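You operate a simulated robot arm through the tools that you are given. There is no shell and no other tool. Be economical: measure what you need, move in short steps, check, and stop when the job is done.

Carry out the task below with a simulated robot arm. There is one attempt and no reset: what you move stays moved.

TASK
Brush the bran off the desk, shut the wooden mill, set it to FINE and stack the cups.
Fine: the brush goes back; the cup from the mill's ring goes inside the other.

It is judged by the outcome, as a careful person would: the job done as asked, and still so three seconds after it is handed in. It fails if anything else is knocked over, pushed out of place, dropped, spilled or broken.

THE ROBOT
A 7-joint arm with a two-finger parallel gripper, fixed in place. Base frame: the origin is at the foot of the arm, x ahead of it, y to its left, z up; the work surface is at about z = 0.76. Lengths are in m, angles in rad, forces in N, time in s.
With the tool pointing down near the work surface it reaches from about 0.3 to 0.7 m from the base axis. Its first joint turns from -1.152 to 1.152 rad. Payload 1.57 kg.
Tool frame: the origin (TCP) lies between the finger pads and is the grasp point; the fingertips stand 0.03 m ahead of it; z points along the fingers, y is the line along which they close. The gripper opens to 0.11 m. The fingers are 0.024 m wide and 0.012 m thick; the gripper's body (0.048 by 0.112 m) begins 0.078 m behind the TCP.
Orientation is that of the tool frame in the base frame, as a unit quaternion [w, x, y, z]. With the fingers straight down and closing along the base's y, the tool's x points along the base's -x, its y along +y and its z along -z.

THE INTERFACE
- The arm moves only by the tool move_arm. Its argument "motion" is a list of rows, each a list of 7 numbers: the shift along the tool's x, y, z in m, then the turn, a rotation vector about the tool's x, y, z in rad, then the closure, from 0 (fully open) to 1 (shut). In form: [[dx, dy, dz, ax, ay, az, grip], ...]. A call has 1 to 20 rows; each row is the pose to reach, as a shift and turn from the pose commanded when the call began, along the tool's axes at that moment. A row lasts 0.2 s, in which the tool goes at most 0.05 m and 0.15 rad; a call with a longer step from one row to the next is refused whole, and so is a gripper value outside its range. A pose out of reach is approached as far as the arm can. The call stops where the force on the tool passes 40 N (or 10 N more than at its start, if that is more) or the arm is blocked; 0.2 s more then pass. The fingers move at their own pace (about 0.108 m/s each) and stop on an object; they squeeze with about 24 N. The grip force told is the motor's: it shows also when the fingers shut on nothing. Time passes only in rows, and 0.2 s behind the last, so rows that repeat a pose let the fingers close. It gives the time, the measured TCP pose, the force on the tool (base axes), the opening and the grip force at its end, in the units of the frame above (readings bear some noise), and new pictures: "pictures" is both (left out), scene, wrist or none.
- Cameras (640 x 400 px; columns grow to the right, rows downward): "scene" is fixed at [0.1685, -0.4016, 1.4296]; the picture's right is [0.74, -0.67, 0.00], its down [-0.31, -0.35, -0.89] and it looks along [0.59, 0.66, -0.47] (base axes); focal length 333 px, centre (320, 200). "wrist" rides on the gripper at [-0.036, 0, -0.08] in the tool frame; the picture's right is [0.00, -1.00, 0.00], its down [0.97, 0.00, -0.24] and it looks along [0.24, 0.00, 0.97] (tool axes); focal length 218 px, centre (320, 200).
- measure_at(camera, pixels): there is no depth. For up to 12 entries [column, row, z] of the newest picture of that camera ("zoom" is the newest enlarged one), the place [x, y] in the base frame at which the ray of that pixel passes the height z, good to about 0.002 m, but the place of the scene camera against the robot may be out by one fixed shift of up to 0.025 m in any direction. No time passes.
- close_up(camera, box): a new picture of the part [left, top, right, bottom] of that camera's present view, enlarged. No time passes.
- sign_off(): hands the job in; it is judged then, once.

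Work in short steps. Measure before you move; look again where a grasp or a placing could have gone wrong, and mend it. You have 80 turns and 120 pictures in all, the two below and enlarged ones among them. Open the gripper and draw the arm clear of the work before you hand the job in, unless the task says otherwise; then end with one line.

The tools are called after "Request:" by a JSON object that holds its "op" and its "data". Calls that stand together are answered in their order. move_arm: Moves the arm, as the interface text tells. Its arguments: {"type":"object","properties":{"motion":{"type":"array","items":{"type":"array","items":{"type":"number"}}},"pictures":{"type":"string","enum":["both","scene","wrist","none"]}},"required":["motion"]} The other tools are called the same way: measure_at (camera, pixels) gives the place at which the rays of pixels pass given heights; close_up (camera, box) takes an enlarged picture of a part of a camera's view; sign_off () hands the job in.

At the start:

```text
t: 0.0
tcp_pos: [0.4425, -0.0549, 1.1737]
ee_rot: [0.0, 0.0, 1.0, 0.0]
wrist_force: [0.1, 0.1, 0.2]
opening: 0.1102
finger_force: 0.0
```

scene: 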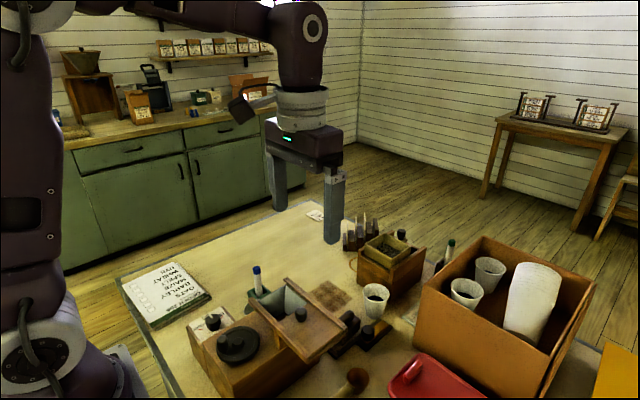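
wrist: 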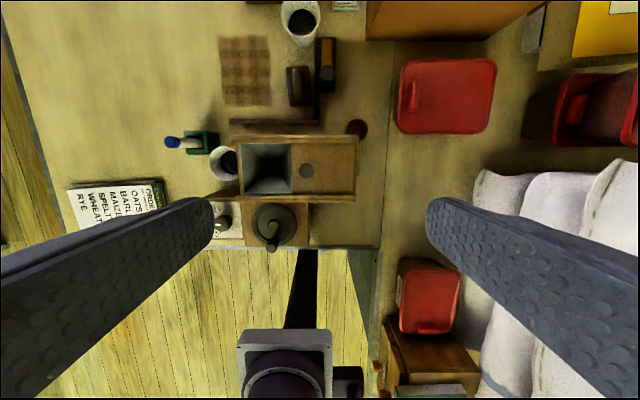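

I look closer at the desk in both views before moving.

Request:
{"op": "close_up", "data": {"camera": "scene", "box": [180, 200, 440, 400]}}

Request:
{"op": "close_up", "data": {"camera": "wrist", "box": [150, 0, 400, 260]}}

Request:
{"op": "close_up", "data": {"camera": "scene", "box": [320, 200, 620, 400]}}

```text
2.00 times, centred on (310, 300) of scene
```

zoom: 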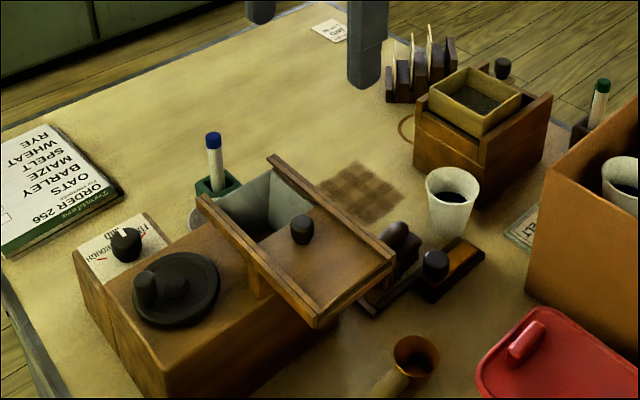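

```text
1.54 times, centred on (275, 130) of wrist
```

zoom: 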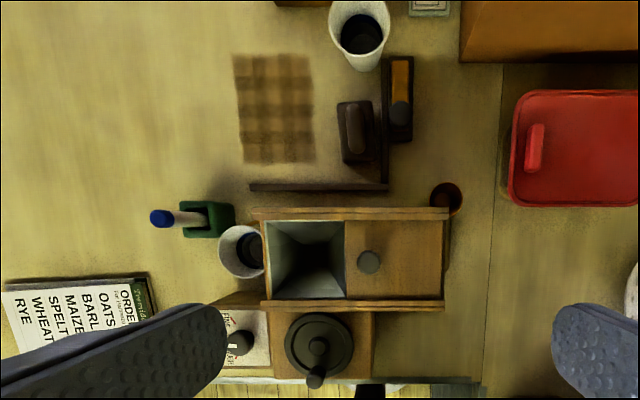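

```text
2.00 times, centred on (470, 300) of scene
```

zoom: 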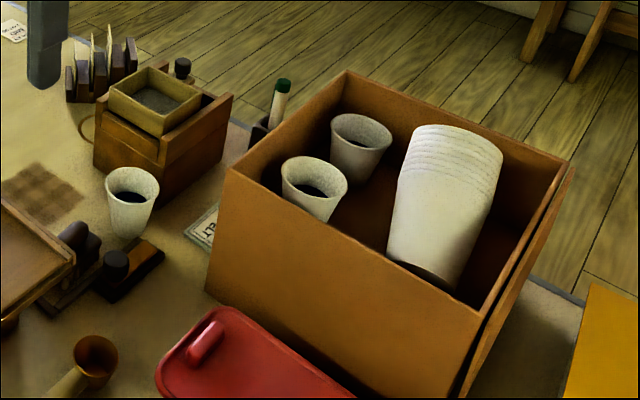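

Measure main items with the wrist camera (accurate to the robot).

Request:
{"op": "measure_at", "data": {"camera": "wrist", "pixels": [[220, 37, 0.76], [270, 37, 0.76], [222, 105, 0.76], [270, 105, 0.76], [318, 122, 0.78], [299, 88, 0.8], [326, 65, 0.78], [301, 22, 0.83], [226, 163, 0.83], [306, 171, 0.92], [243, 222, 0.87], [273, 225, 0.87]]}}

Request:
{"op": "measure_at", "data": {"camera": "scene", "pixels": [[327, 281, 0.76], [375, 293, 0.83], [300, 315, 0.9], [343, 294, 0.76]]}}

Request:
{"op": "move_arm", "data": {"motion": [[-0.03, 0.0, 0.03, 0, 0, 0, 0], [-0.06, 0.02, 0.06, 0, 0, 0, 0], [-0.08, 0.04, 0.08, 0, 0, 0, 0], [-0.1, 0.05, 0.1, 0, 0, 0, 0]]}}

```text
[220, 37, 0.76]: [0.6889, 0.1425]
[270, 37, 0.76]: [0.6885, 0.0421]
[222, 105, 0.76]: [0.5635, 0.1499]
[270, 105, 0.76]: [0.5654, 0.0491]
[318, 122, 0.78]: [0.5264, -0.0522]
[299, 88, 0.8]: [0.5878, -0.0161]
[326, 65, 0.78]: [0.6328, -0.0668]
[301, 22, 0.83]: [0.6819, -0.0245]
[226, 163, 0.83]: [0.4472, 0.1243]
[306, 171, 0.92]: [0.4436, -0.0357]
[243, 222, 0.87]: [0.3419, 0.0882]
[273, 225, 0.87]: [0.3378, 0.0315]
```

```text
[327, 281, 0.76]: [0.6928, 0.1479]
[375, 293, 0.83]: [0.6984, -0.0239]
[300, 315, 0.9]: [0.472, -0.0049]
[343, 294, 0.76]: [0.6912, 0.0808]
```

```text
t: 1.0
tcp_pos: [0.5428, -0.0059, 1.0746]
ee_rot: [0.0, 0.0, 1.0, 0.0]
wrist_force: [1.2, 0.6, -1.1]
opening: 0.1101
finger_force: 0.0
```

scene: 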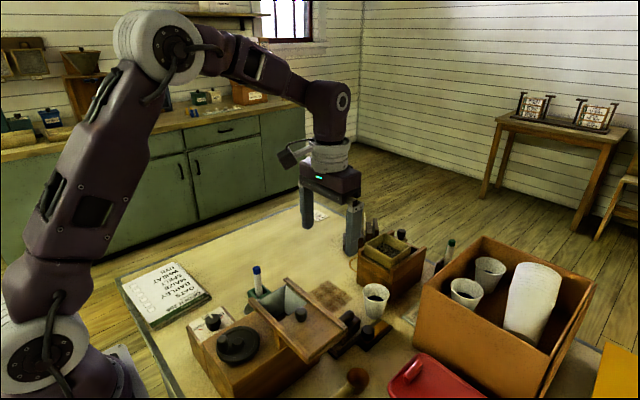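
wrist: 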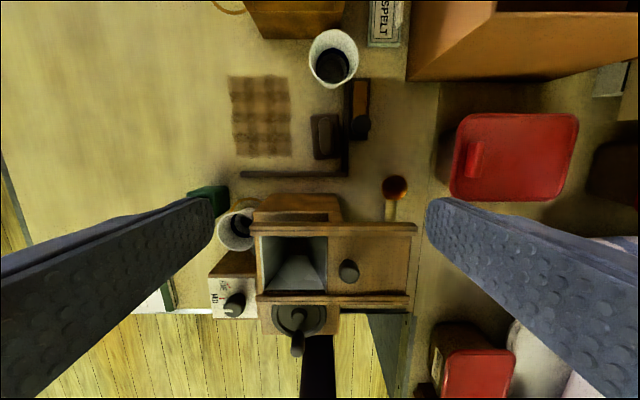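

Request:
{"op": "close_up", "data": {"camera": "wrist", "box": [210, 20, 420, 200]}}

Request:
{"op": "close_up", "data": {"camera": "wrist", "box": [190, 180, 430, 360]}}

Request:
{"op": "close_up", "data": {"camera": "scene", "box": [300, 260, 420, 360]}}

Request:
{"op": "close_up", "data": {"camera": "scene", "box": [180, 280, 320, 400]}}

```text
2.22 times, centred on (315, 110) of wrist
```

zoom: 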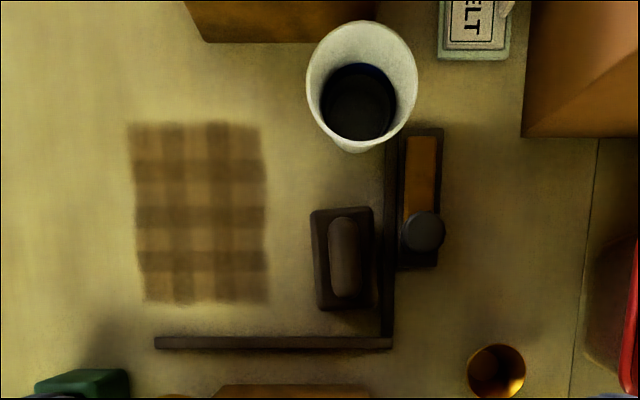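

```text
2.22 times, centred on (310, 270) of wrist
```

zoom: 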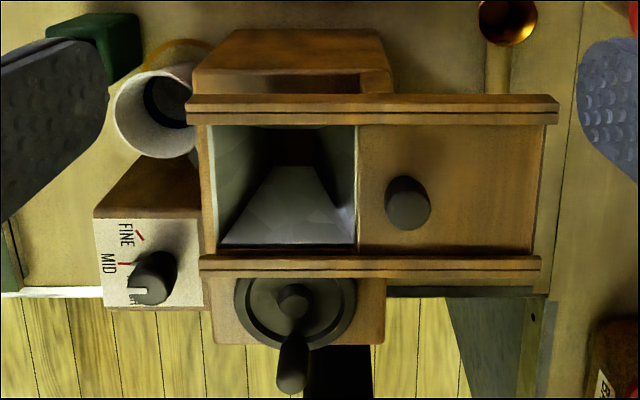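

```text
4.00 times, centred on (360, 310) of scene
```

zoom: 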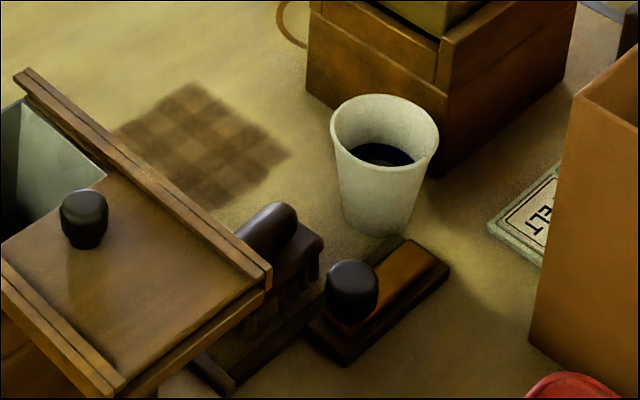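

```text
3.33 times, centred on (250, 340) of scene
```

zoom: 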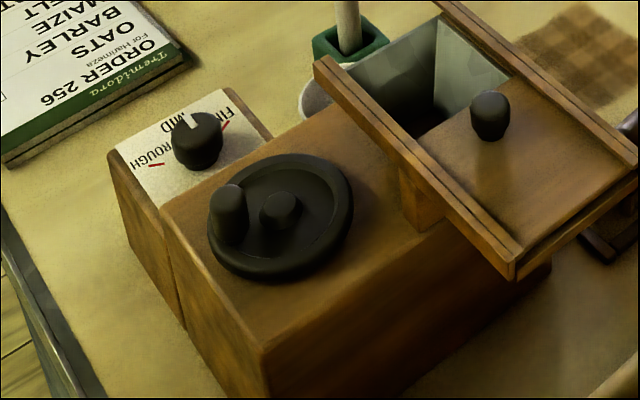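

Now a look from above the dial and hopper.

Request:
{"op": "move_arm", "data": {"motion": [[0.04, 0.02, 0.0, 0, 0, 0, 0], [0.08, 0.045, 0.0, 0, 0, 0, 0], [0.12, 0.07, 0.0, 0, 0, 0, 0], [0.16, 0.095, 0.01, 0, 0, 0, 0], [0.17, 0.095, 0.02, 0, 0, 0, 0]], "pictures": "wrist"}}

Request:
{"op": "close_up", "data": {"camera": "wrist", "box": [210, 110, 450, 260]}}

Request:
{"op": "close_up", "data": {"camera": "scene", "box": [195, 300, 245, 340]}}

```text
t: 2.2
tcp_pos: [0.3715, 0.0882, 1.0544]
ee_rot: [0.001, -0.001, 1.0, 0.0]
wrist_force: [0.3, -1.0, -0.3]
opening: 0.1095
finger_force: 0.0
```

wrist: 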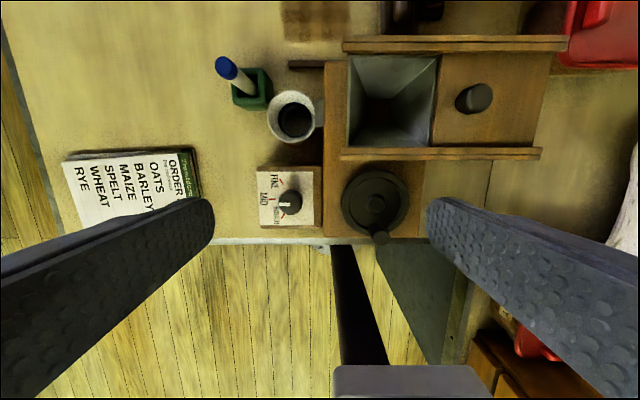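

```text
2.67 times, centred on (330, 185) of wrist
```

zoom: 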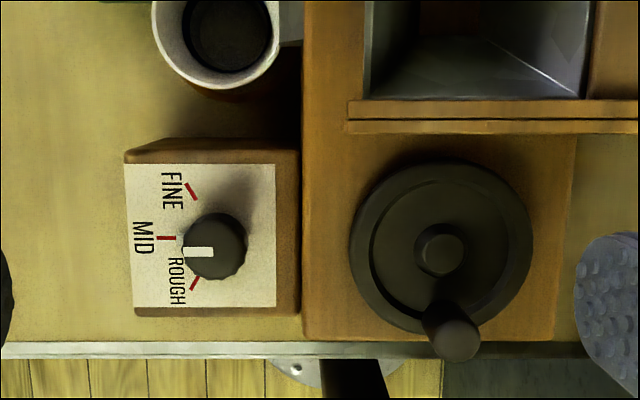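

```text
10.00 times, centred on (220, 320) of scene
```

zoom: 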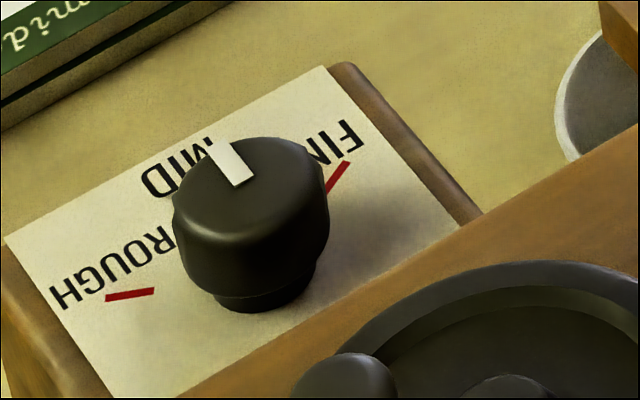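

Dial points at MID (pointer +y); FINE is about 60° clockwise (seen from above). I lower over the knob for a second view to triangulate heights.

Request:
{"op": "move_arm", "data": {"motion": [[0.01, 0.02, 0.02, 0, 0, 0, 0], [0.03, 0.037, 0.05, 0, 0, 0, 0], [0.03, 0.037, 0.07, 0, 0, 0, 0]], "pictures": "wrist"}}

Request:
{"op": "close_up", "data": {"camera": "wrist", "box": [220, 80, 460, 230]}}

```text
t: 3.0
tcp_pos: [0.3436, 0.1258, 0.985]
ee_rot: [0.0, 0.0, 1.0, 0.0]
wrist_force: [0.0, -0.7, -0.4]
opening: 0.11
finger_force: 0.0
```

wrist: 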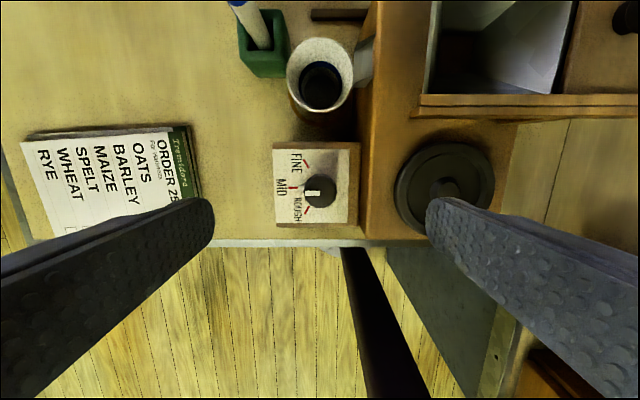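

```text
2.67 times, centred on (340, 155) of wrist
```

zoom: 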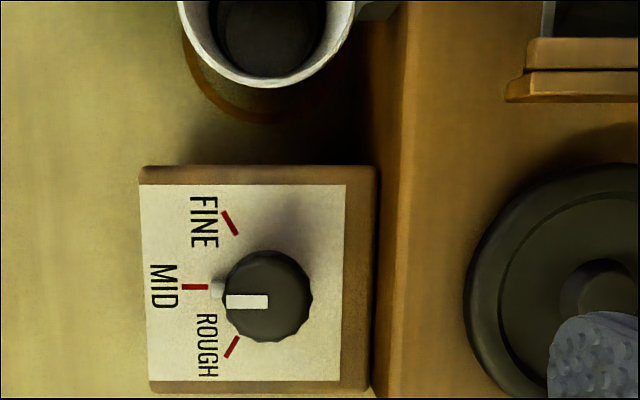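

Triangulated: knob top centre ≈ (0.340, 0.1255, 0.873), Ø0.03, plate z≈0.84. I turn the gripper −0.51 rad, half close, and go down around the knob and grip it.

Request:
{"op": "move_arm", "data": {"motion": [[0.0036, 0, 0.0, 0, 0, -0.13, 0.45], [0.0036, 0, 0.02, 0, 0, -0.26, 0.45], [0.0036, 0, 0.04, 0, 0, -0.39, 0.45], [0.0036, 0, 0.06, 0, 0, -0.51, 0.45], [0.0036, 0, 0.085, 0, 0, -0.51, 0.45], [0.0036, 0, 0.107, 0, 0, -0.51, 0.45], [0.0036, 0, 0.107, 0, 0, -0.51, 1], [0.0036, 0, 0.107, 0, 0, -0.51, 1]], "pictures": "both"}}

```text
t: 4.2
tcp_pos: [0.3409, 0.1249, 0.9092]
ee_rot: [0.002, -0.252, 0.968, -0.002]
wrist_force: [-8.9, -0.1, 43.3]
opening: 0.0568
finger_force: 0.1
stopped in row 6: the force on the tool passed its limit (the readings are from after the stop); the commanded pose is now the measured one
```

scene: 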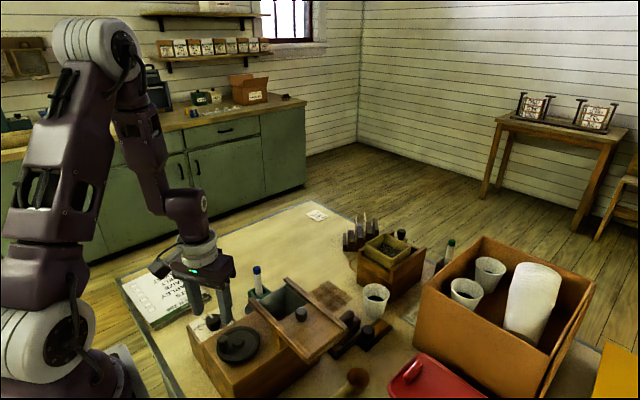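
wrist: 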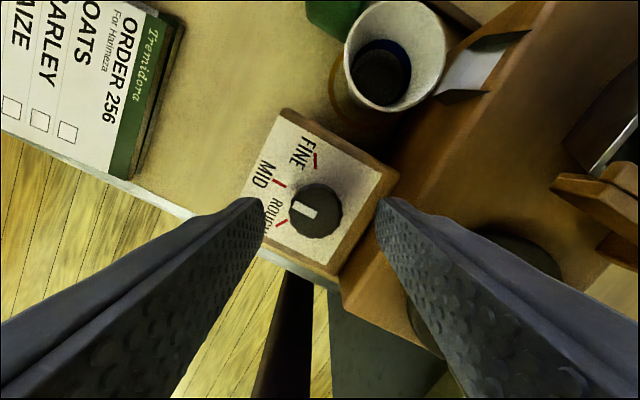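

The right finger met the mill body's top (z≈0.879). I lift, narrow the opening to ~0.042 and go down again.

Request:
{"op": "move_arm", "data": {"motion": [[0, 0, -0.012, 0, 0, 0, 0.62], [-0.001, 0.0017, -0.012, 0, 0, 0, 0.62], [-0.001, 0.0017, 0.0, 0, 0, 0, 0.62], [-0.001, 0.0017, 0.015, 0, 0, 0, 0.62], [-0.001, 0.0017, 0.031, 0, 0, 0, 0.62]], "pictures": "both"}}

```text
t: 5.5
tcp_pos: [0.3408, 0.1274, 0.88]
ee_rot: [0.004, -0.253, 0.968, -0.002]
wrist_force: [-4.7, -1.2, 26.3]
opening: 0.0424
finger_force: 0.4
stopped in row 5: the force on the tool passed its limit (the readings are from after the stop); the commanded pose is now the measured one
```

scene: 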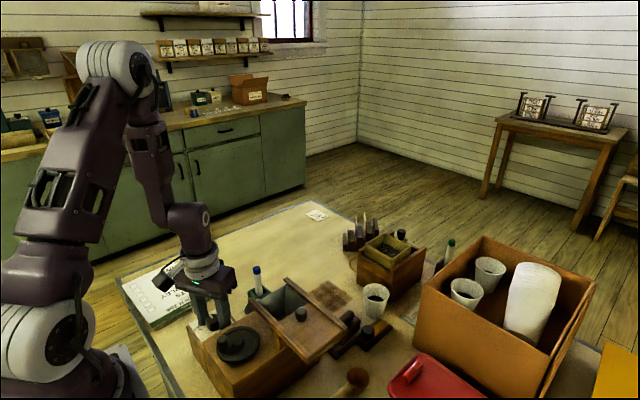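
wrist: 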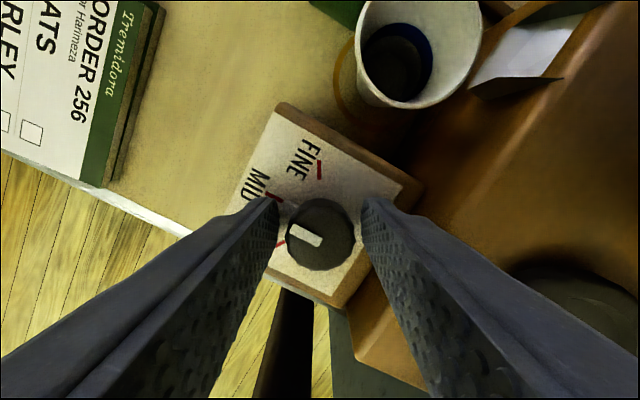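

The tips reached the plate (z≈0.85) on both sides of the knob. I lift 3 mm and close on it.

Request:
{"op": "move_arm", "data": {"motion": [[0, 0, -0.004, 0, 0, 0, 0.62], [0, 0, -0.004, 0, 0, 0, 1], [0, 0, -0.004, 0, 0, 0, 1], [0, 0, -0.004, 0, 0, 0, 1]], "pictures": "none"}}

```text
t: 6.5
tcp_pos: [0.3416, 0.1285, 0.8848]
ee_rot: [0.004, -0.252, 0.968, 0.0]
wrist_force: [4.6, -4.0, -19.0]
opening: 0.0296
finger_force: 38.9
```

Request:
{"op": "move_arm", "data": {"motion": [[0, 0, 0.002, 0, 0, 0, 1], [0, 0, 0.002, 0, 0, 0.14, 1], [0, 0, 0.002, 0, 0, 0.28, 1], [0, 0, 0.002, 0, 0, 0.42, 1], [0, 0, 0.002, 0, 0, 0.56, 1], [0, 0, 0.002, 0, 0, 0.7, 1], [0, 0, 0.002, 0, 0, 0.84, 1], [0, 0, 0.002, 0, 0, 0.94, 1], [0, 0, 0.002, 0, 0, 1.03, 1], [0, 0, 0.002, 0, 0, 1.03, 1]], "pictures": "wrist"}}

Request:
{"op": "close_up", "data": {"camera": "wrist", "box": [220, 150, 420, 290]}}

```text
t: 8.0
tcp_pos: [0.3426, 0.1258, 0.8823]
ee_rot: [0.004, 0.118, 0.993, 0.0]
wrist_force: [1.0, -8.0, 3.6]
opening: 0.0296
finger_force: 39.2
stopped in row 7: the force on the tool passed its limit (the readings are from after the stop); the commanded pose is now the measured one
```

wrist: 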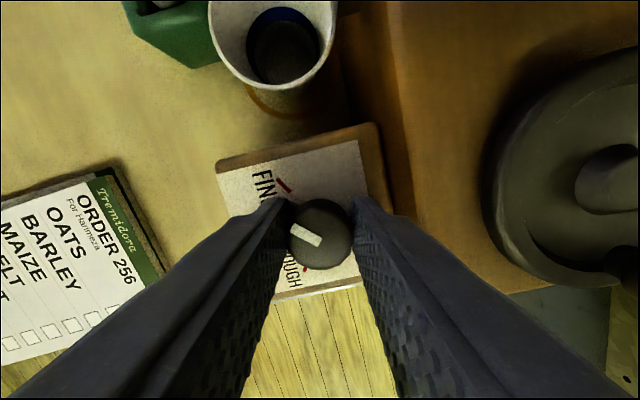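

```text
2.86 times, centred on (320, 220) of wrist
```

zoom: 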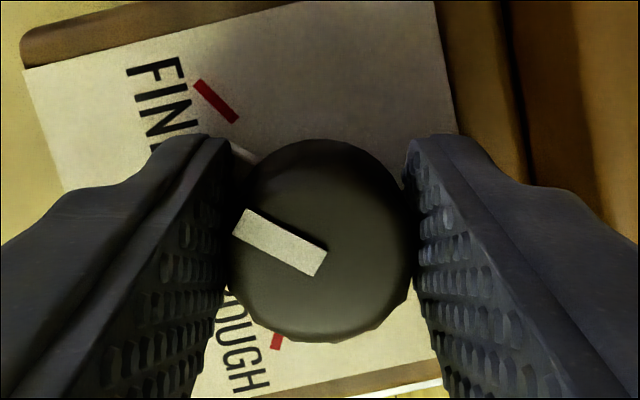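

Turned ≈0.7 rad so far; pointer still ~20° short of FINE. I continue.

Request:
{"op": "move_arm", "data": {"motion": [[0, 0, 0, 0, 0, 0.08, 1], [0, 0, 0, 0, 0, 0.16, 1], [0, 0, 0, 0, 0, 0.24, 1], [0, 0, 0, 0, 0, 0.32, 1], [0, 0, 0, 0, 0, 0.32, 1]], "pictures": "wrist"}}

Request:
{"op": "close_up", "data": {"camera": "wrist", "box": [220, 150, 420, 290]}}

```text
t: 9.2
tcp_pos: [0.3417, 0.1258, 0.8817]
ee_rot: [0.004, 0.276, 0.961, -0.001]
wrist_force: [0.7, -32.2, 1.9]
opening: 0.0295
finger_force: 39.4
```

wrist: 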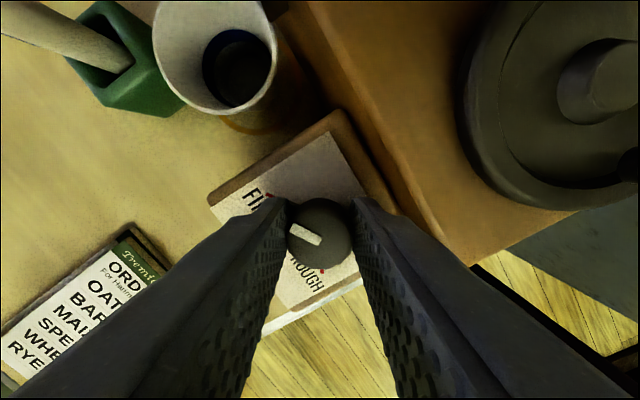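

```text
2.86 times, centred on (320, 220) of wrist
```

zoom: 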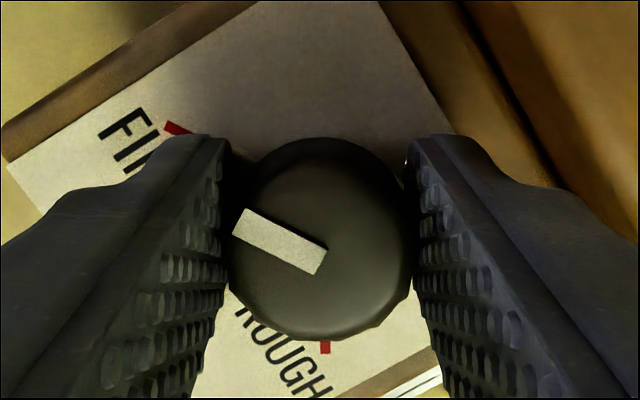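

Pointer is now ≈57–58° from MID, i.e. at FINE. I open narrowly, lift, turn level again and check.

Request:
{"op": "move_arm", "data": {"motion": [[0, 0, 0, 0, 0, 0, 0.63], [0, 0, 0, 0, 0, 0, 0.63], [0, 0, -0.03, 0, 0, 0, 0.63], [0, 0, -0.06, 0, 0, -0.14, 0.5], [0, 0, -0.09, 0, 0, -0.28, 0.4], [0, 0, -0.12, 0, 0, -0.42, 0.2], [0, 0, -0.15, 0, 0, -0.56, 0], [0, 0, -0.15, 0, 0, -0.56, 0]], "pictures": "wrist"}}

Request:
{"op": "close_up", "data": {"camera": "wrist", "box": [240, 110, 400, 230]}}

```text
t: 11.0
tcp_pos: [0.3409, 0.1268, 1.0309]
ee_rot: [0.005, -0.003, 1.0, -0.001]
wrist_force: [-0.2, -0.7, 0.3]
opening: 0.11
finger_force: 0.0
```

wrist: 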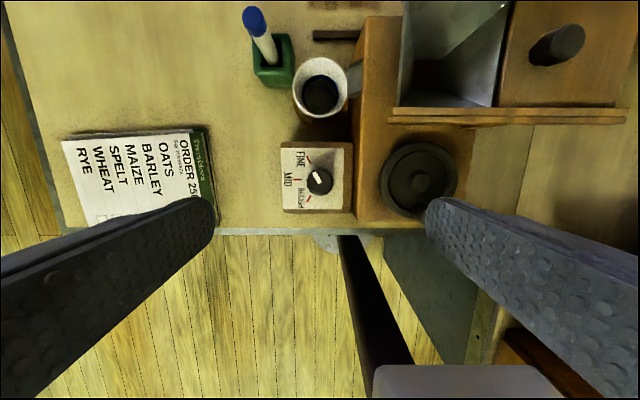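

```text
3.33 times, centred on (320, 170) of wrist
```

zoom: 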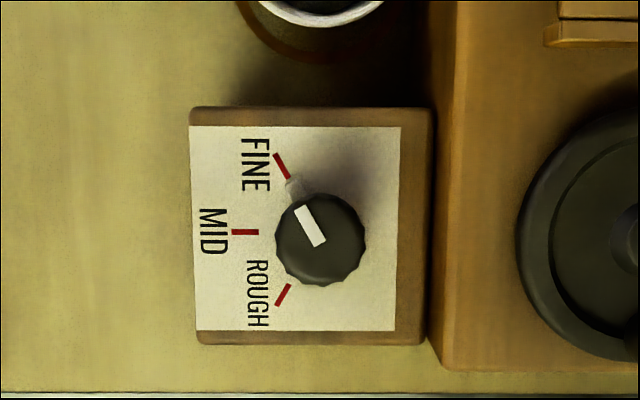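

Dial is at FINE. Now inspect the cup, spout and ring.

Request:
{"op": "close_up", "data": {"camera": "wrist", "box": [250, 30, 410, 140]}}

Request:
{"op": "close_up", "data": {"camera": "scene", "box": [220, 250, 360, 340]}}

```text
3.64 times, centred on (330, 85) of wrist
```

zoom: 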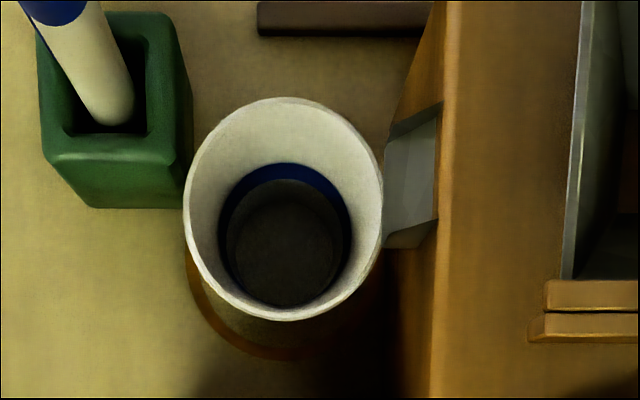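

```text
4.44 times, centred on (290, 295) of scene
```

zoom: 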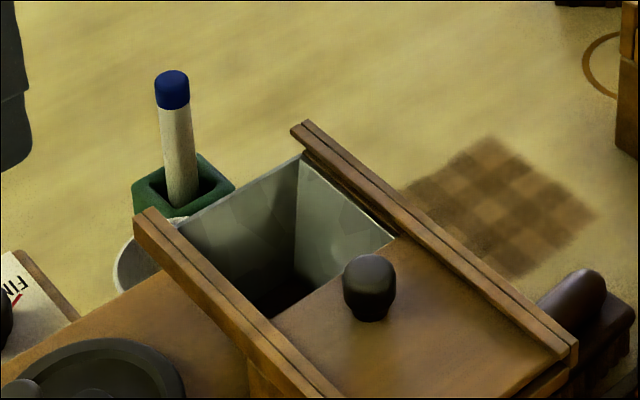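

Cup rim triangulated at (0.445, 0.127, 0.825), Ø≈0.066. I'll grip it with fingers along x (camera toward +y), so first hover above it turned −90°.

Request:
{"op": "move_arm", "data": {"motion": [[-0.01, 0, 0, 0, 0, -0.15, 0.22], [-0.02, 0, 0, 0, 0, -0.3, 0.22], [-0.03, 0, 0, 0, 0, -0.45, 0.22], [-0.04, 0, 0, 0, 0, -0.6, 0.22], [-0.05, 0, 0, 0, 0, -0.75, 0.22], [-0.06, 0, 0, 0, 0, -0.9, 0.22], [-0.07, 0, 0, 0, 0, -1.05, 0.22], [-0.08, 0, 0.01, 0, 0, -1.2, 0.22], [-0.09, 0, 0.03, 0, 0, -1.35, 0.22], [-0.104, 0, 0.06, 0, 0, -1.5, 0.22], [-0.104, 0, 0.09, 0, 0, -1.571, 0.22], [-0.104, 0, 0.09, 0, 0, -1.571, 0.22]], "pictures": "both"}}

```text
t: 13.6
tcp_pos: [0.4441, 0.1275, 0.9445]
ee_rot: [-0.003, 0.709, -0.706, 0.003]
wrist_force: [-0.5, -0.6, -1.3]
opening: 0.0858
finger_force: 0.0
```

scene: 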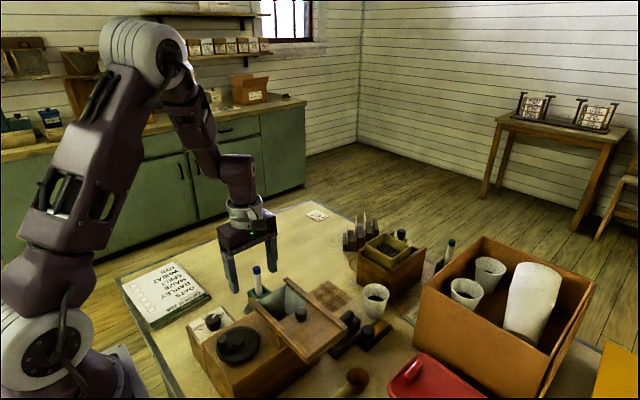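
wrist: 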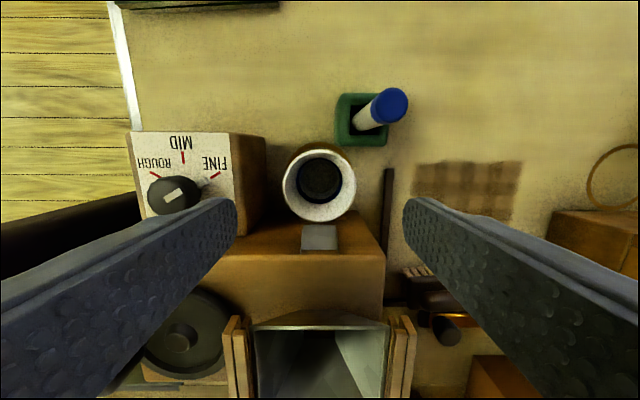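

Cup is centred between the fingers (col 320, row 184). I go down to 15 mm below the rim and close.

Request:
{"op": "move_arm", "data": {"motion": [[0, 0, 0.04, 0, 0, 0, 0.22], [0, 0, 0.075, 0, 0, 0, 0.22], [0, 0, 0.104, 0, 0, 0, 0.22], [0, 0, 0.104, 0, 0, 0, 0.5], [0, 0, 0.104, 0, 0, 0, 0.5], [0, 0, 0.104, 0, 0, 0, 0.5]], "pictures": "wrist"}}

```text
t: 15.0
tcp_pos: [0.4462, 0.1264, 0.8386]
ee_rot: [-0.003, 0.709, -0.705, 0.004]
wrist_force: [-0.1, -0.7, 0.1]
opening: 0.06
finger_force: 23.7
```

wrist: 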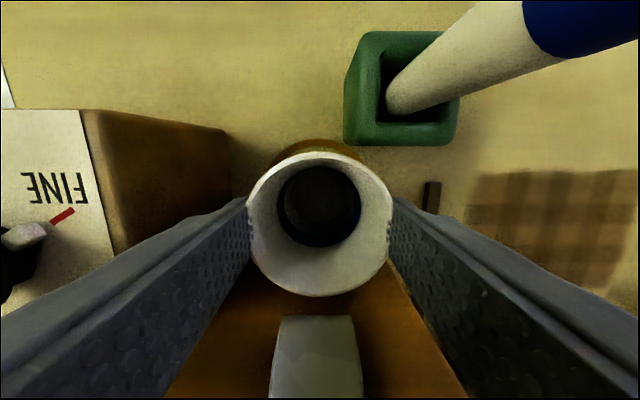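

Cup held (opening 0.060). Lift straight up, then carry to beside the other cup so I can see it next to the held one.

Request:
{"op": "move_arm", "data": {"motion": [[0, 0, -0.02, 0, 0, 0, 0.5], [0, 0, -0.05, 0, 0, 0, 0.5], [0, 0, -0.09, 0, 0, 0, 0.5], [0, 0, -0.13, 0, 0, 0, 0.5], [0, 0, -0.17, 0, 0, 0, 0.5], [0, 0, -0.21, 0, 0, 0, 0.5], [0.02, -0.03, -0.21, 0, 0, 0, 0.5], [0.05, -0.06, -0.21, 0, 0, 0, 0.5], [0.08, -0.09, -0.21, 0, 0, 0, 0.5], [0.11, -0.12, -0.21, 0, 0, 0, 0.5], [0.14, -0.14, -0.21, 0, 0, 0, 0.5], [0.17, -0.16, -0.21, 0, 0, 0, 0.5], [0.2, -0.18, -0.21, 0, 0, 0, 0.5], [0.23, -0.2, -0.21, 0, 0, 0, 0.5], [0.25, -0.21, -0.21, 0, 0, 0, 0.5], [0.26, -0.21, -0.21, 0, 0, 0, 0.5]], "pictures": "both"}}

```text
t: 18.4
tcp_pos: [0.6549, -0.1327, 1.0509]
ee_rot: [-0.002, 0.708, -0.706, 0.004]
wrist_force: [-1.0, -0.8, 0.4]
opening: 0.0551
finger_force: 0.0
```

scene: 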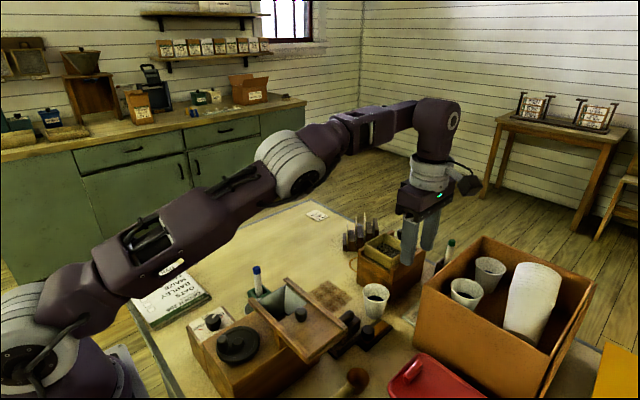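
wrist: 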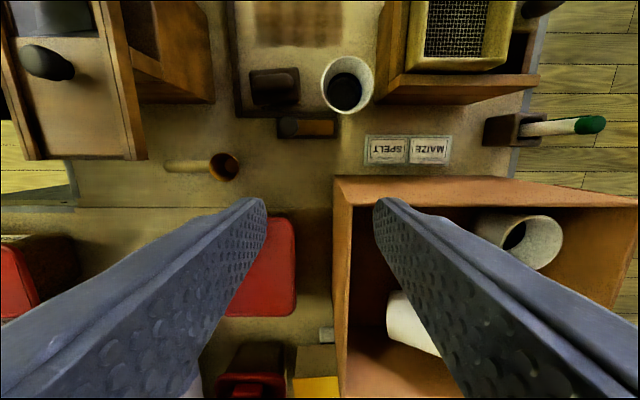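

The fingers are empty: the cup slipped (my closure target of 0.5 was too loose). I look for where it is.

Request:
{"op": "close_up", "data": {"camera": "scene", "box": [190, 250, 350, 350]}}

Request:
{"op": "close_up", "data": {"camera": "scene", "box": [340, 220, 620, 400]}}

Request:
{"op": "close_up", "data": {"camera": "wrist", "box": [220, 0, 460, 170]}}

```text
4.00 times, centred on (270, 300) of scene
```

zoom: 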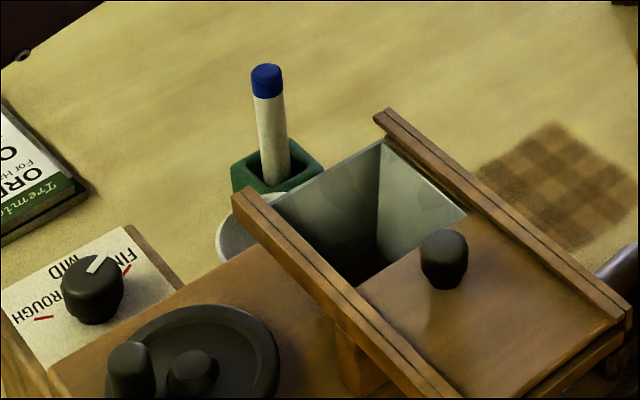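

```text
2.22 times, centred on (480, 310) of scene
```

zoom: 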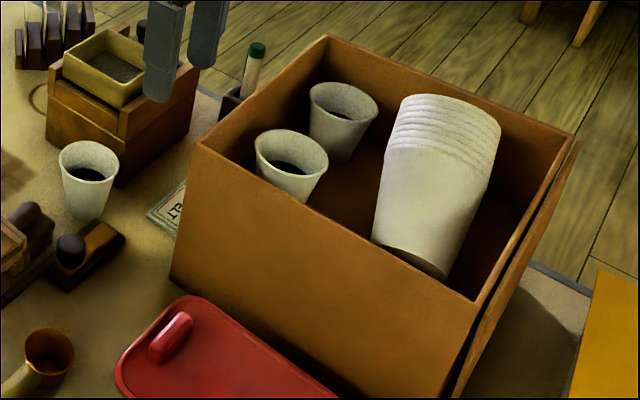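

```text
2.35 times, centred on (340, 85) of wrist
```

zoom: 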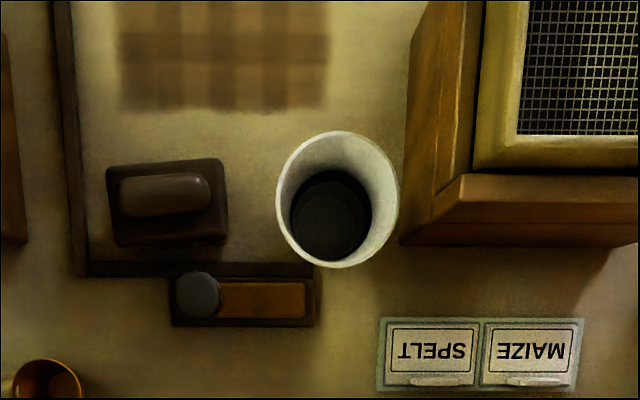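

The cup is still standing in its ring at the mill, undisturbed. I return above it and open.

Request:
{"op": "move_arm", "data": {"motion": [[-0.03, 0.02, 0, 0, 0, 0, 0.22], [-0.06, 0.05, 0, 0, 0, 0, 0.22], [-0.09, 0.08, 0, 0, 0, 0, 0.22], [-0.12, 0.11, 0, 0, 0, 0, 0.22], [-0.15, 0.14, 0, 0, 0, 0, 0.22], [-0.18, 0.16, 0, 0, 0, 0, 0.22], [-0.21, 0.18, 0, 0, 0, 0, 0.22], [-0.24, 0.2, 0, 0, 0, 0, 0.22], [-0.2595, 0.2094, 0, 0, 0, 0, 0.22], [-0.2595, 0.2094, 0.04, 0, 0, 0, 0.22], [-0.2595, 0.2094, 0.08, 0, 0, 0, 0.22], [-0.2595, 0.2094, 0.11, 0, 0, 0, 0.22], [-0.2595, 0.2094, 0.11, 0, 0, 0, 0.22]], "pictures": "wrist"}}

```text
t: 21.2
tcp_pos: [0.4482, 0.1253, 0.9372]
ee_rot: [-0.003, 0.708, -0.706, 0.004]
wrist_force: [0.3, -0.4, -0.4]
opening: 0.0857
finger_force: 0.1
```

wrist: 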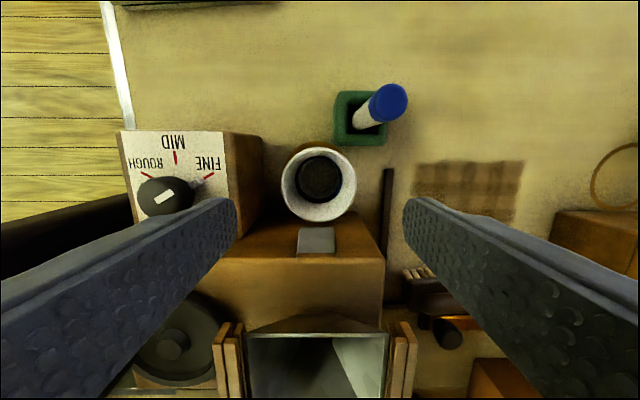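

Centred again. Down, close fully on the cup, lift a little and check it holds.

Request:
{"op": "move_arm", "data": {"motion": [[0, 0.001, 0.04, 0, 0, 0, 0.22], [0, 0.001, 0.075, 0, 0, 0, 0.22], [0, 0.001, 0.102, 0, 0, 0, 0.22], [0, 0.001, 0.102, 0, 0, 0, 1], [0, 0.001, 0.102, 0, 0, 0, 1], [0, 0.001, 0.102, 0, 0, 0, 1], [0, 0.001, 0.09, 0, 0, 0, 1], [0, 0.001, 0.07, 0, 0, 0, 1], [0, 0.001, 0.06, 0, 0, 0, 1]], "pictures": "wrist"}}

```text
t: 23.2
tcp_pos: [0.4456, 0.1262, 0.8785]
ee_rot: [-0.002, 0.709, -0.706, 0.003]
wrist_force: [0.4, -0.3, 0.6]
opening: 0.0575
finger_force: 24.3
```

wrist: 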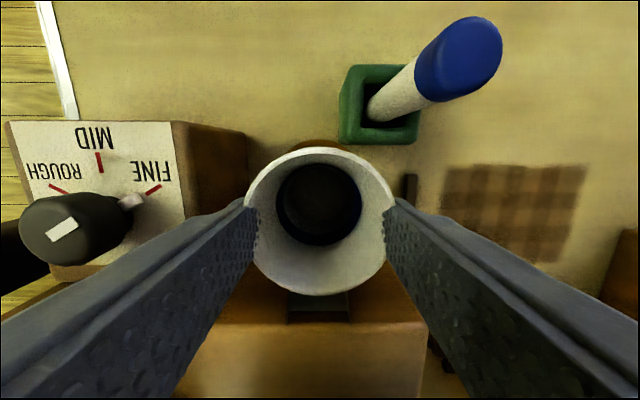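

Held firmly now (opening 0.0575). Lift to 1.05, carry toward the other cup while turning back to closing along y.

Request:
{"op": "move_arm", "data": {"motion": [[0, 0, -0.03, 0, 0, 0, 1], [0, 0, -0.07, 0, 0, 0, 1], [0, 0, -0.11, 0, 0, 0, 1], [0, 0, -0.15, 0, 0, 0, 1], [0, 0, -0.17, 0, 0, 0, 1], [0.01, -0.015, -0.17, 0, 0, 0.14, 1], [0.025, -0.03, -0.17, 0, 0, 0.28, 1], [0.04, -0.045, -0.17, 0, 0, 0.42, 1], [0.055, -0.06, -0.17, 0, 0, 0.56, 1], [0.07, -0.075, -0.17, 0, 0, 0.7, 1], [0.085, -0.09, -0.17, 0, 0, 0.84, 1], [0.1, -0.105, -0.17, 0, 0, 0.98, 1], [0.115, -0.12, -0.17, 0, 0, 1.12, 1], [0.13, -0.135, -0.17, 0, 0, 1.26, 1], [0.14, -0.147, -0.17, 0, 0, 1.4, 1], [0.148, -0.154, -0.17, 0, 0, 1.52, 1], [0.148, -0.154, -0.17, 0, 0, 1.57, 1], [0.148, -0.154, -0.17, 0, 0, 1.57, 1]], "pictures": "both"}}

```text
t: 27.0
tcp_pos: [0.599, -0.0207, 1.0501]
ee_rot: [0.004, -0.001, 1.0, -0.001]
wrist_force: [0.1, 0.2, -0.7]
opening: 0.0573
finger_force: 24.2
```

scene: 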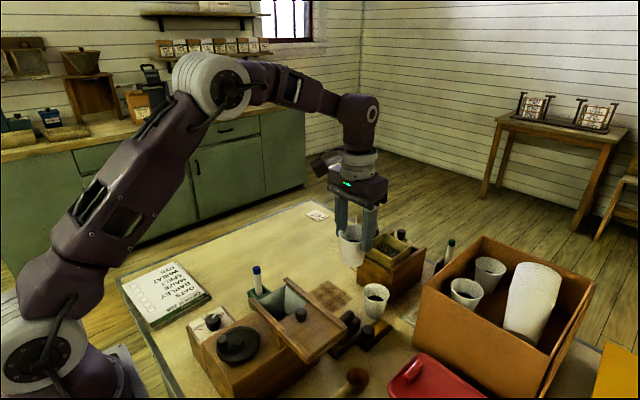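
wrist: 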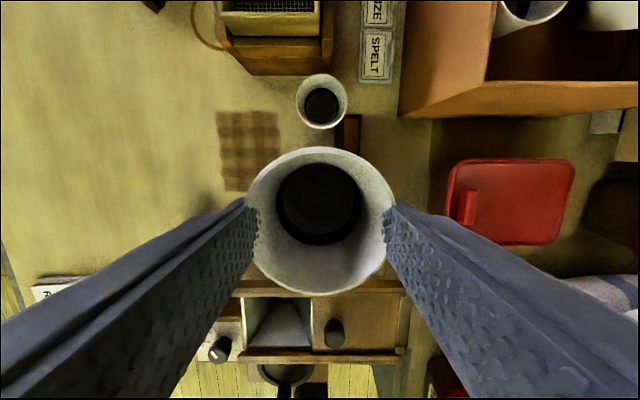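

Target rim centre at (321.5, 101) → (0.691, −0.0225). I move above it and lower partway.

Request:
{"op": "move_arm", "data": {"motion": [[-0.03, -0.001, 0, 0, 0, 0, 1], [-0.06, -0.002, 0, 0, 0, 0, 1], [-0.091, -0.002, 0, 0, 0, 0, 1], [-0.091, -0.002, 0.04, 0, 0, 0, 1], [-0.091, -0.002, 0.08, 0, 0, 0, 1], [-0.091, -0.002, 0.12, 0, 0, 0, 1], [-0.091, -0.002, 0.14, 0, 0, 0, 1], [-0.091, -0.002, 0.14, 0, 0, 0, 1]], "pictures": "both"}}

Request:
{"op": "close_up", "data": {"camera": "scene", "box": [320, 220, 440, 340]}}

```text
t: 28.8
tcp_pos: [0.6909, -0.0231, 0.9103]
ee_rot: [0.003, -0.002, 1.0, -0.001]
wrist_force: [0.1, -0.7, 0.4]
opening: 0.0574
finger_force: 24.1
out of reach, approached as far as the arm can: row 3, 4
```

scene: 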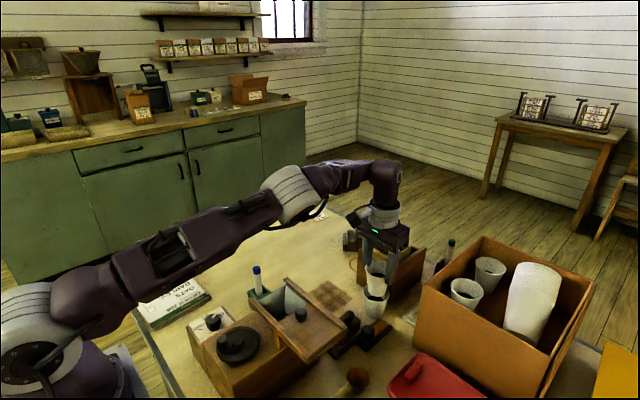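
wrist: 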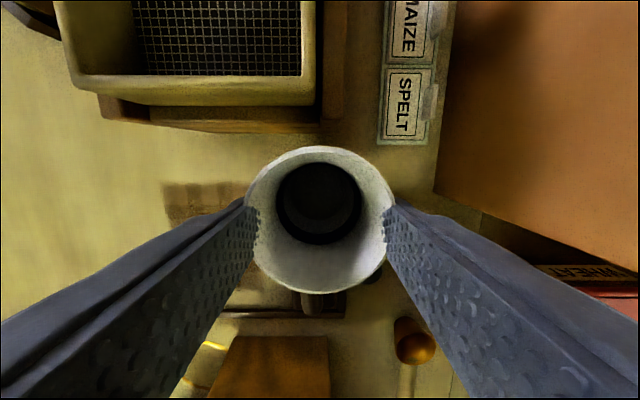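

```text
3.33 times, centred on (380, 280) of scene
```

zoom: 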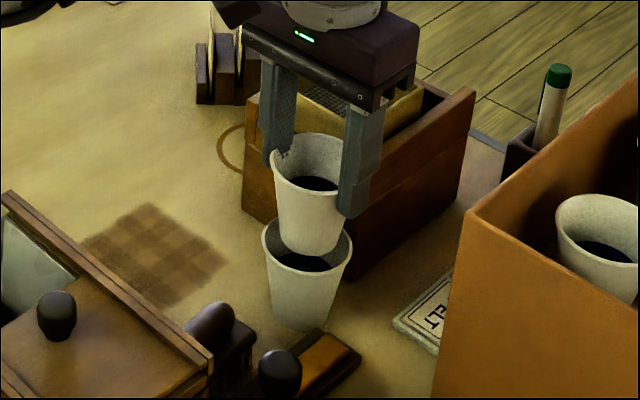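

Held cup is aligned just above the other. Lower it in slowly.

Request:
{"op": "move_arm", "data": {"motion": [[0.002, 0.001, 0.01, 0, 0, 0, 1], [0.002, 0.001, 0.02, 0, 0, 0, 1], [0.002, 0.001, 0.03, 0, 0, 0, 1], [0.002, 0.001, 0.04, 0, 0, 0, 1], [0.002, 0.001, 0.05, 0, 0, 0, 1], [0.002, 0.001, 0.05, 0, 0, 0, 1]], "pictures": "scene"}}

Request:
{"op": "close_up", "data": {"camera": "scene", "box": [320, 220, 440, 340]}}

```text
t: 30.2
tcp_pos: [0.6897, -0.0222, 0.8625]
ee_rot: [0.006, -0.002, 1.0, -0.001]
wrist_force: [0.8, 1.1, 19.6]
opening: 0.0575
finger_force: 23.9
```

scene: 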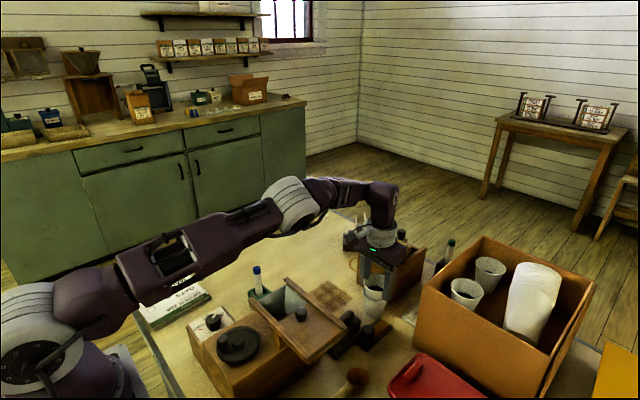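

```text
3.33 times, centred on (380, 280) of scene
```

zoom: 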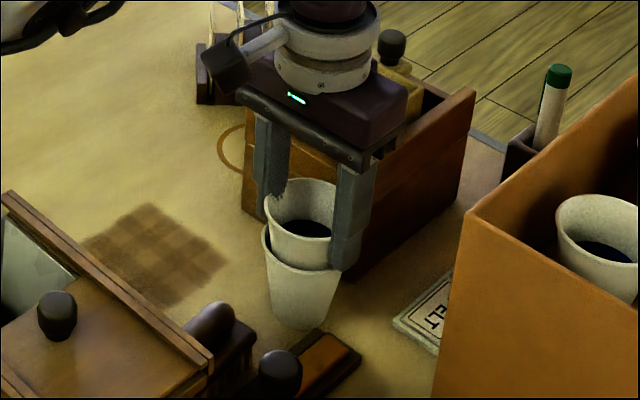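

Contact (≈20 N) with the cup well inside; I release gently and rise.

Request:
{"op": "move_arm", "data": {"motion": [[0, 0, -0.002, 0, 0, 0, 1], [0, 0, -0.002, 0, 0, 0, 0.2], [0, 0, -0.002, 0, 0, 0, 0.2], [0, 0, -0.002, 0, 0, 0, 0.2], [0, 0, -0.03, 0, 0, 0, 0.2], [0, 0, -0.06, 0, 0, 0, 0.2], [0.02, 0, -0.1, 0, 0, 0, 0.2], [0.06, 0, -0.12, 0, 0, 0, 0.2], [0.09, 0, -0.12, 0, 0, 0, 0.2]], "pictures": "both"}}

Request:
{"op": "close_up", "data": {"camera": "scene", "box": [320, 220, 440, 340]}}

Request:
{"op": "close_up", "data": {"camera": "wrist", "box": [200, 30, 420, 200]}}

```text
t: 32.2
tcp_pos: [0.5972, -0.0232, 0.981]
ee_rot: [0.004, -0.002, 1.0, -0.001]
wrist_force: [0.2, -0.4, 0.1]
opening: 0.0879
finger_force: 0.1
```

scene: 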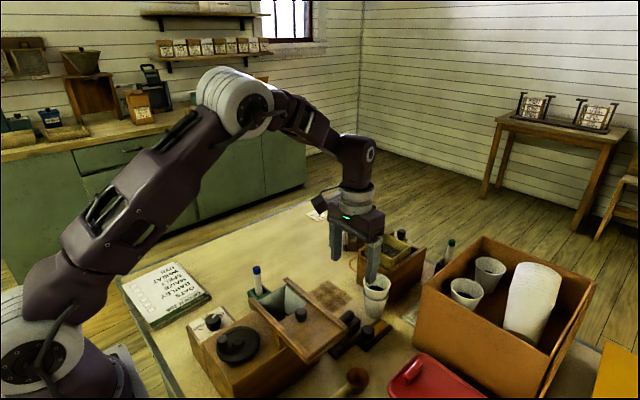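
wrist: 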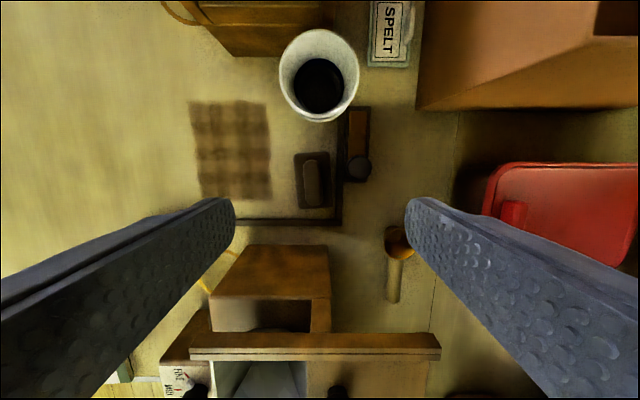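

```text
3.33 times, centred on (380, 280) of scene
```

zoom: 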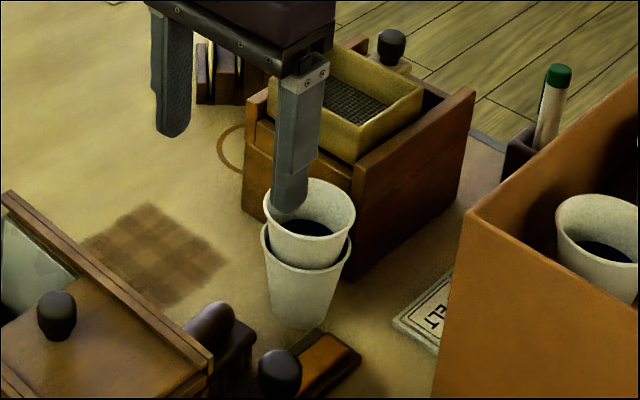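

```text
2.35 times, centred on (310, 115) of wrist
```

zoom: 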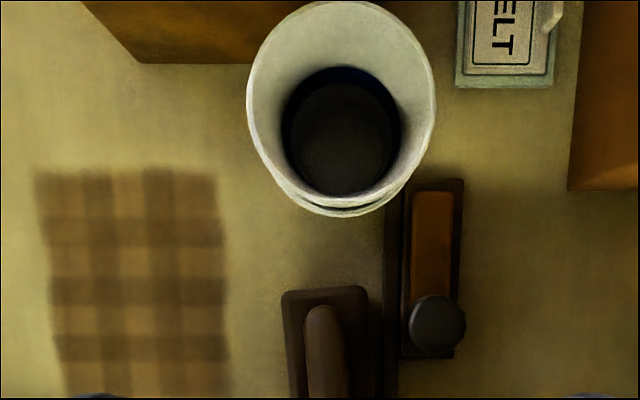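

The cup is inside and upright, but sits ~25 mm proud. I check gently with closed fingertips pressing on its bottom whether it goes deeper.

Request:
{"op": "move_arm", "data": {"motion": [[-0.045, 0.001, 0, 0, 0, 0, 1], [-0.0925, 0.001, 0, 0, 0, 0, 1], [-0.0925, 0.001, 0.0, 0, 0, 0, 1], [-0.0925, 0.001, 0.04, 0, 0, 0, 1], [-0.0925, 0.001, 0.08, 0, 0, 0, 1], [-0.0925, 0.001, 0.12, 0, 0, 0, 1], [-0.0925, 0.001, 0.14, 0, 0, 0, 1], [-0.0925, 0.001, 0.15, 0, 0, 0, 1], [-0.0925, 0.001, 0.155, 0, 0, 0, 1], [-0.0925, 0.001, 0.16, 0, 0, 0, 1], [-0.0925, 0.001, 0.164, 0, 0, 0, 1], [-0.0925, 0.001, 0.168, 0, 0, 0, 1]], "pictures": "scene"}}

Request:
{"op": "close_up", "data": {"camera": "scene", "box": [320, 220, 440, 340]}}

```text
t: 34.5
tcp_pos: [0.6945, -0.0219, 0.824]
ee_rot: [0.008, -0.002, 1.0, -0.001]
wrist_force: [-2.1, 1.0, 12.2]
opening: 0.0
finger_force: 21.0
stopped in row 11: the force on the tool passed its limit (the readings are from after the stop); the commanded pose is now the measured one
```

scene: 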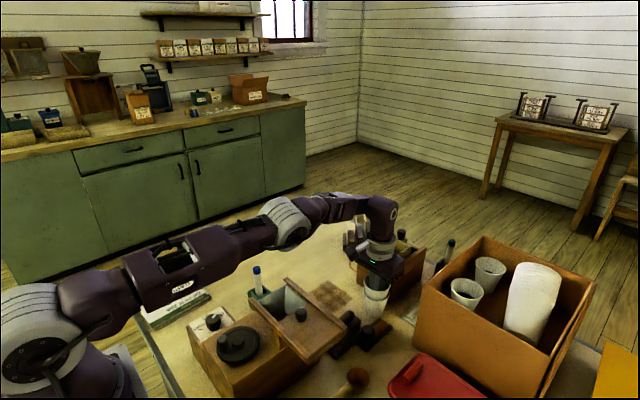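

```text
3.33 times, centred on (380, 280) of scene
```

zoom: 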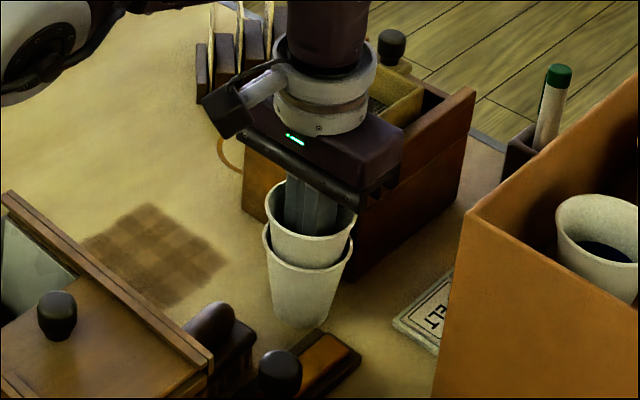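

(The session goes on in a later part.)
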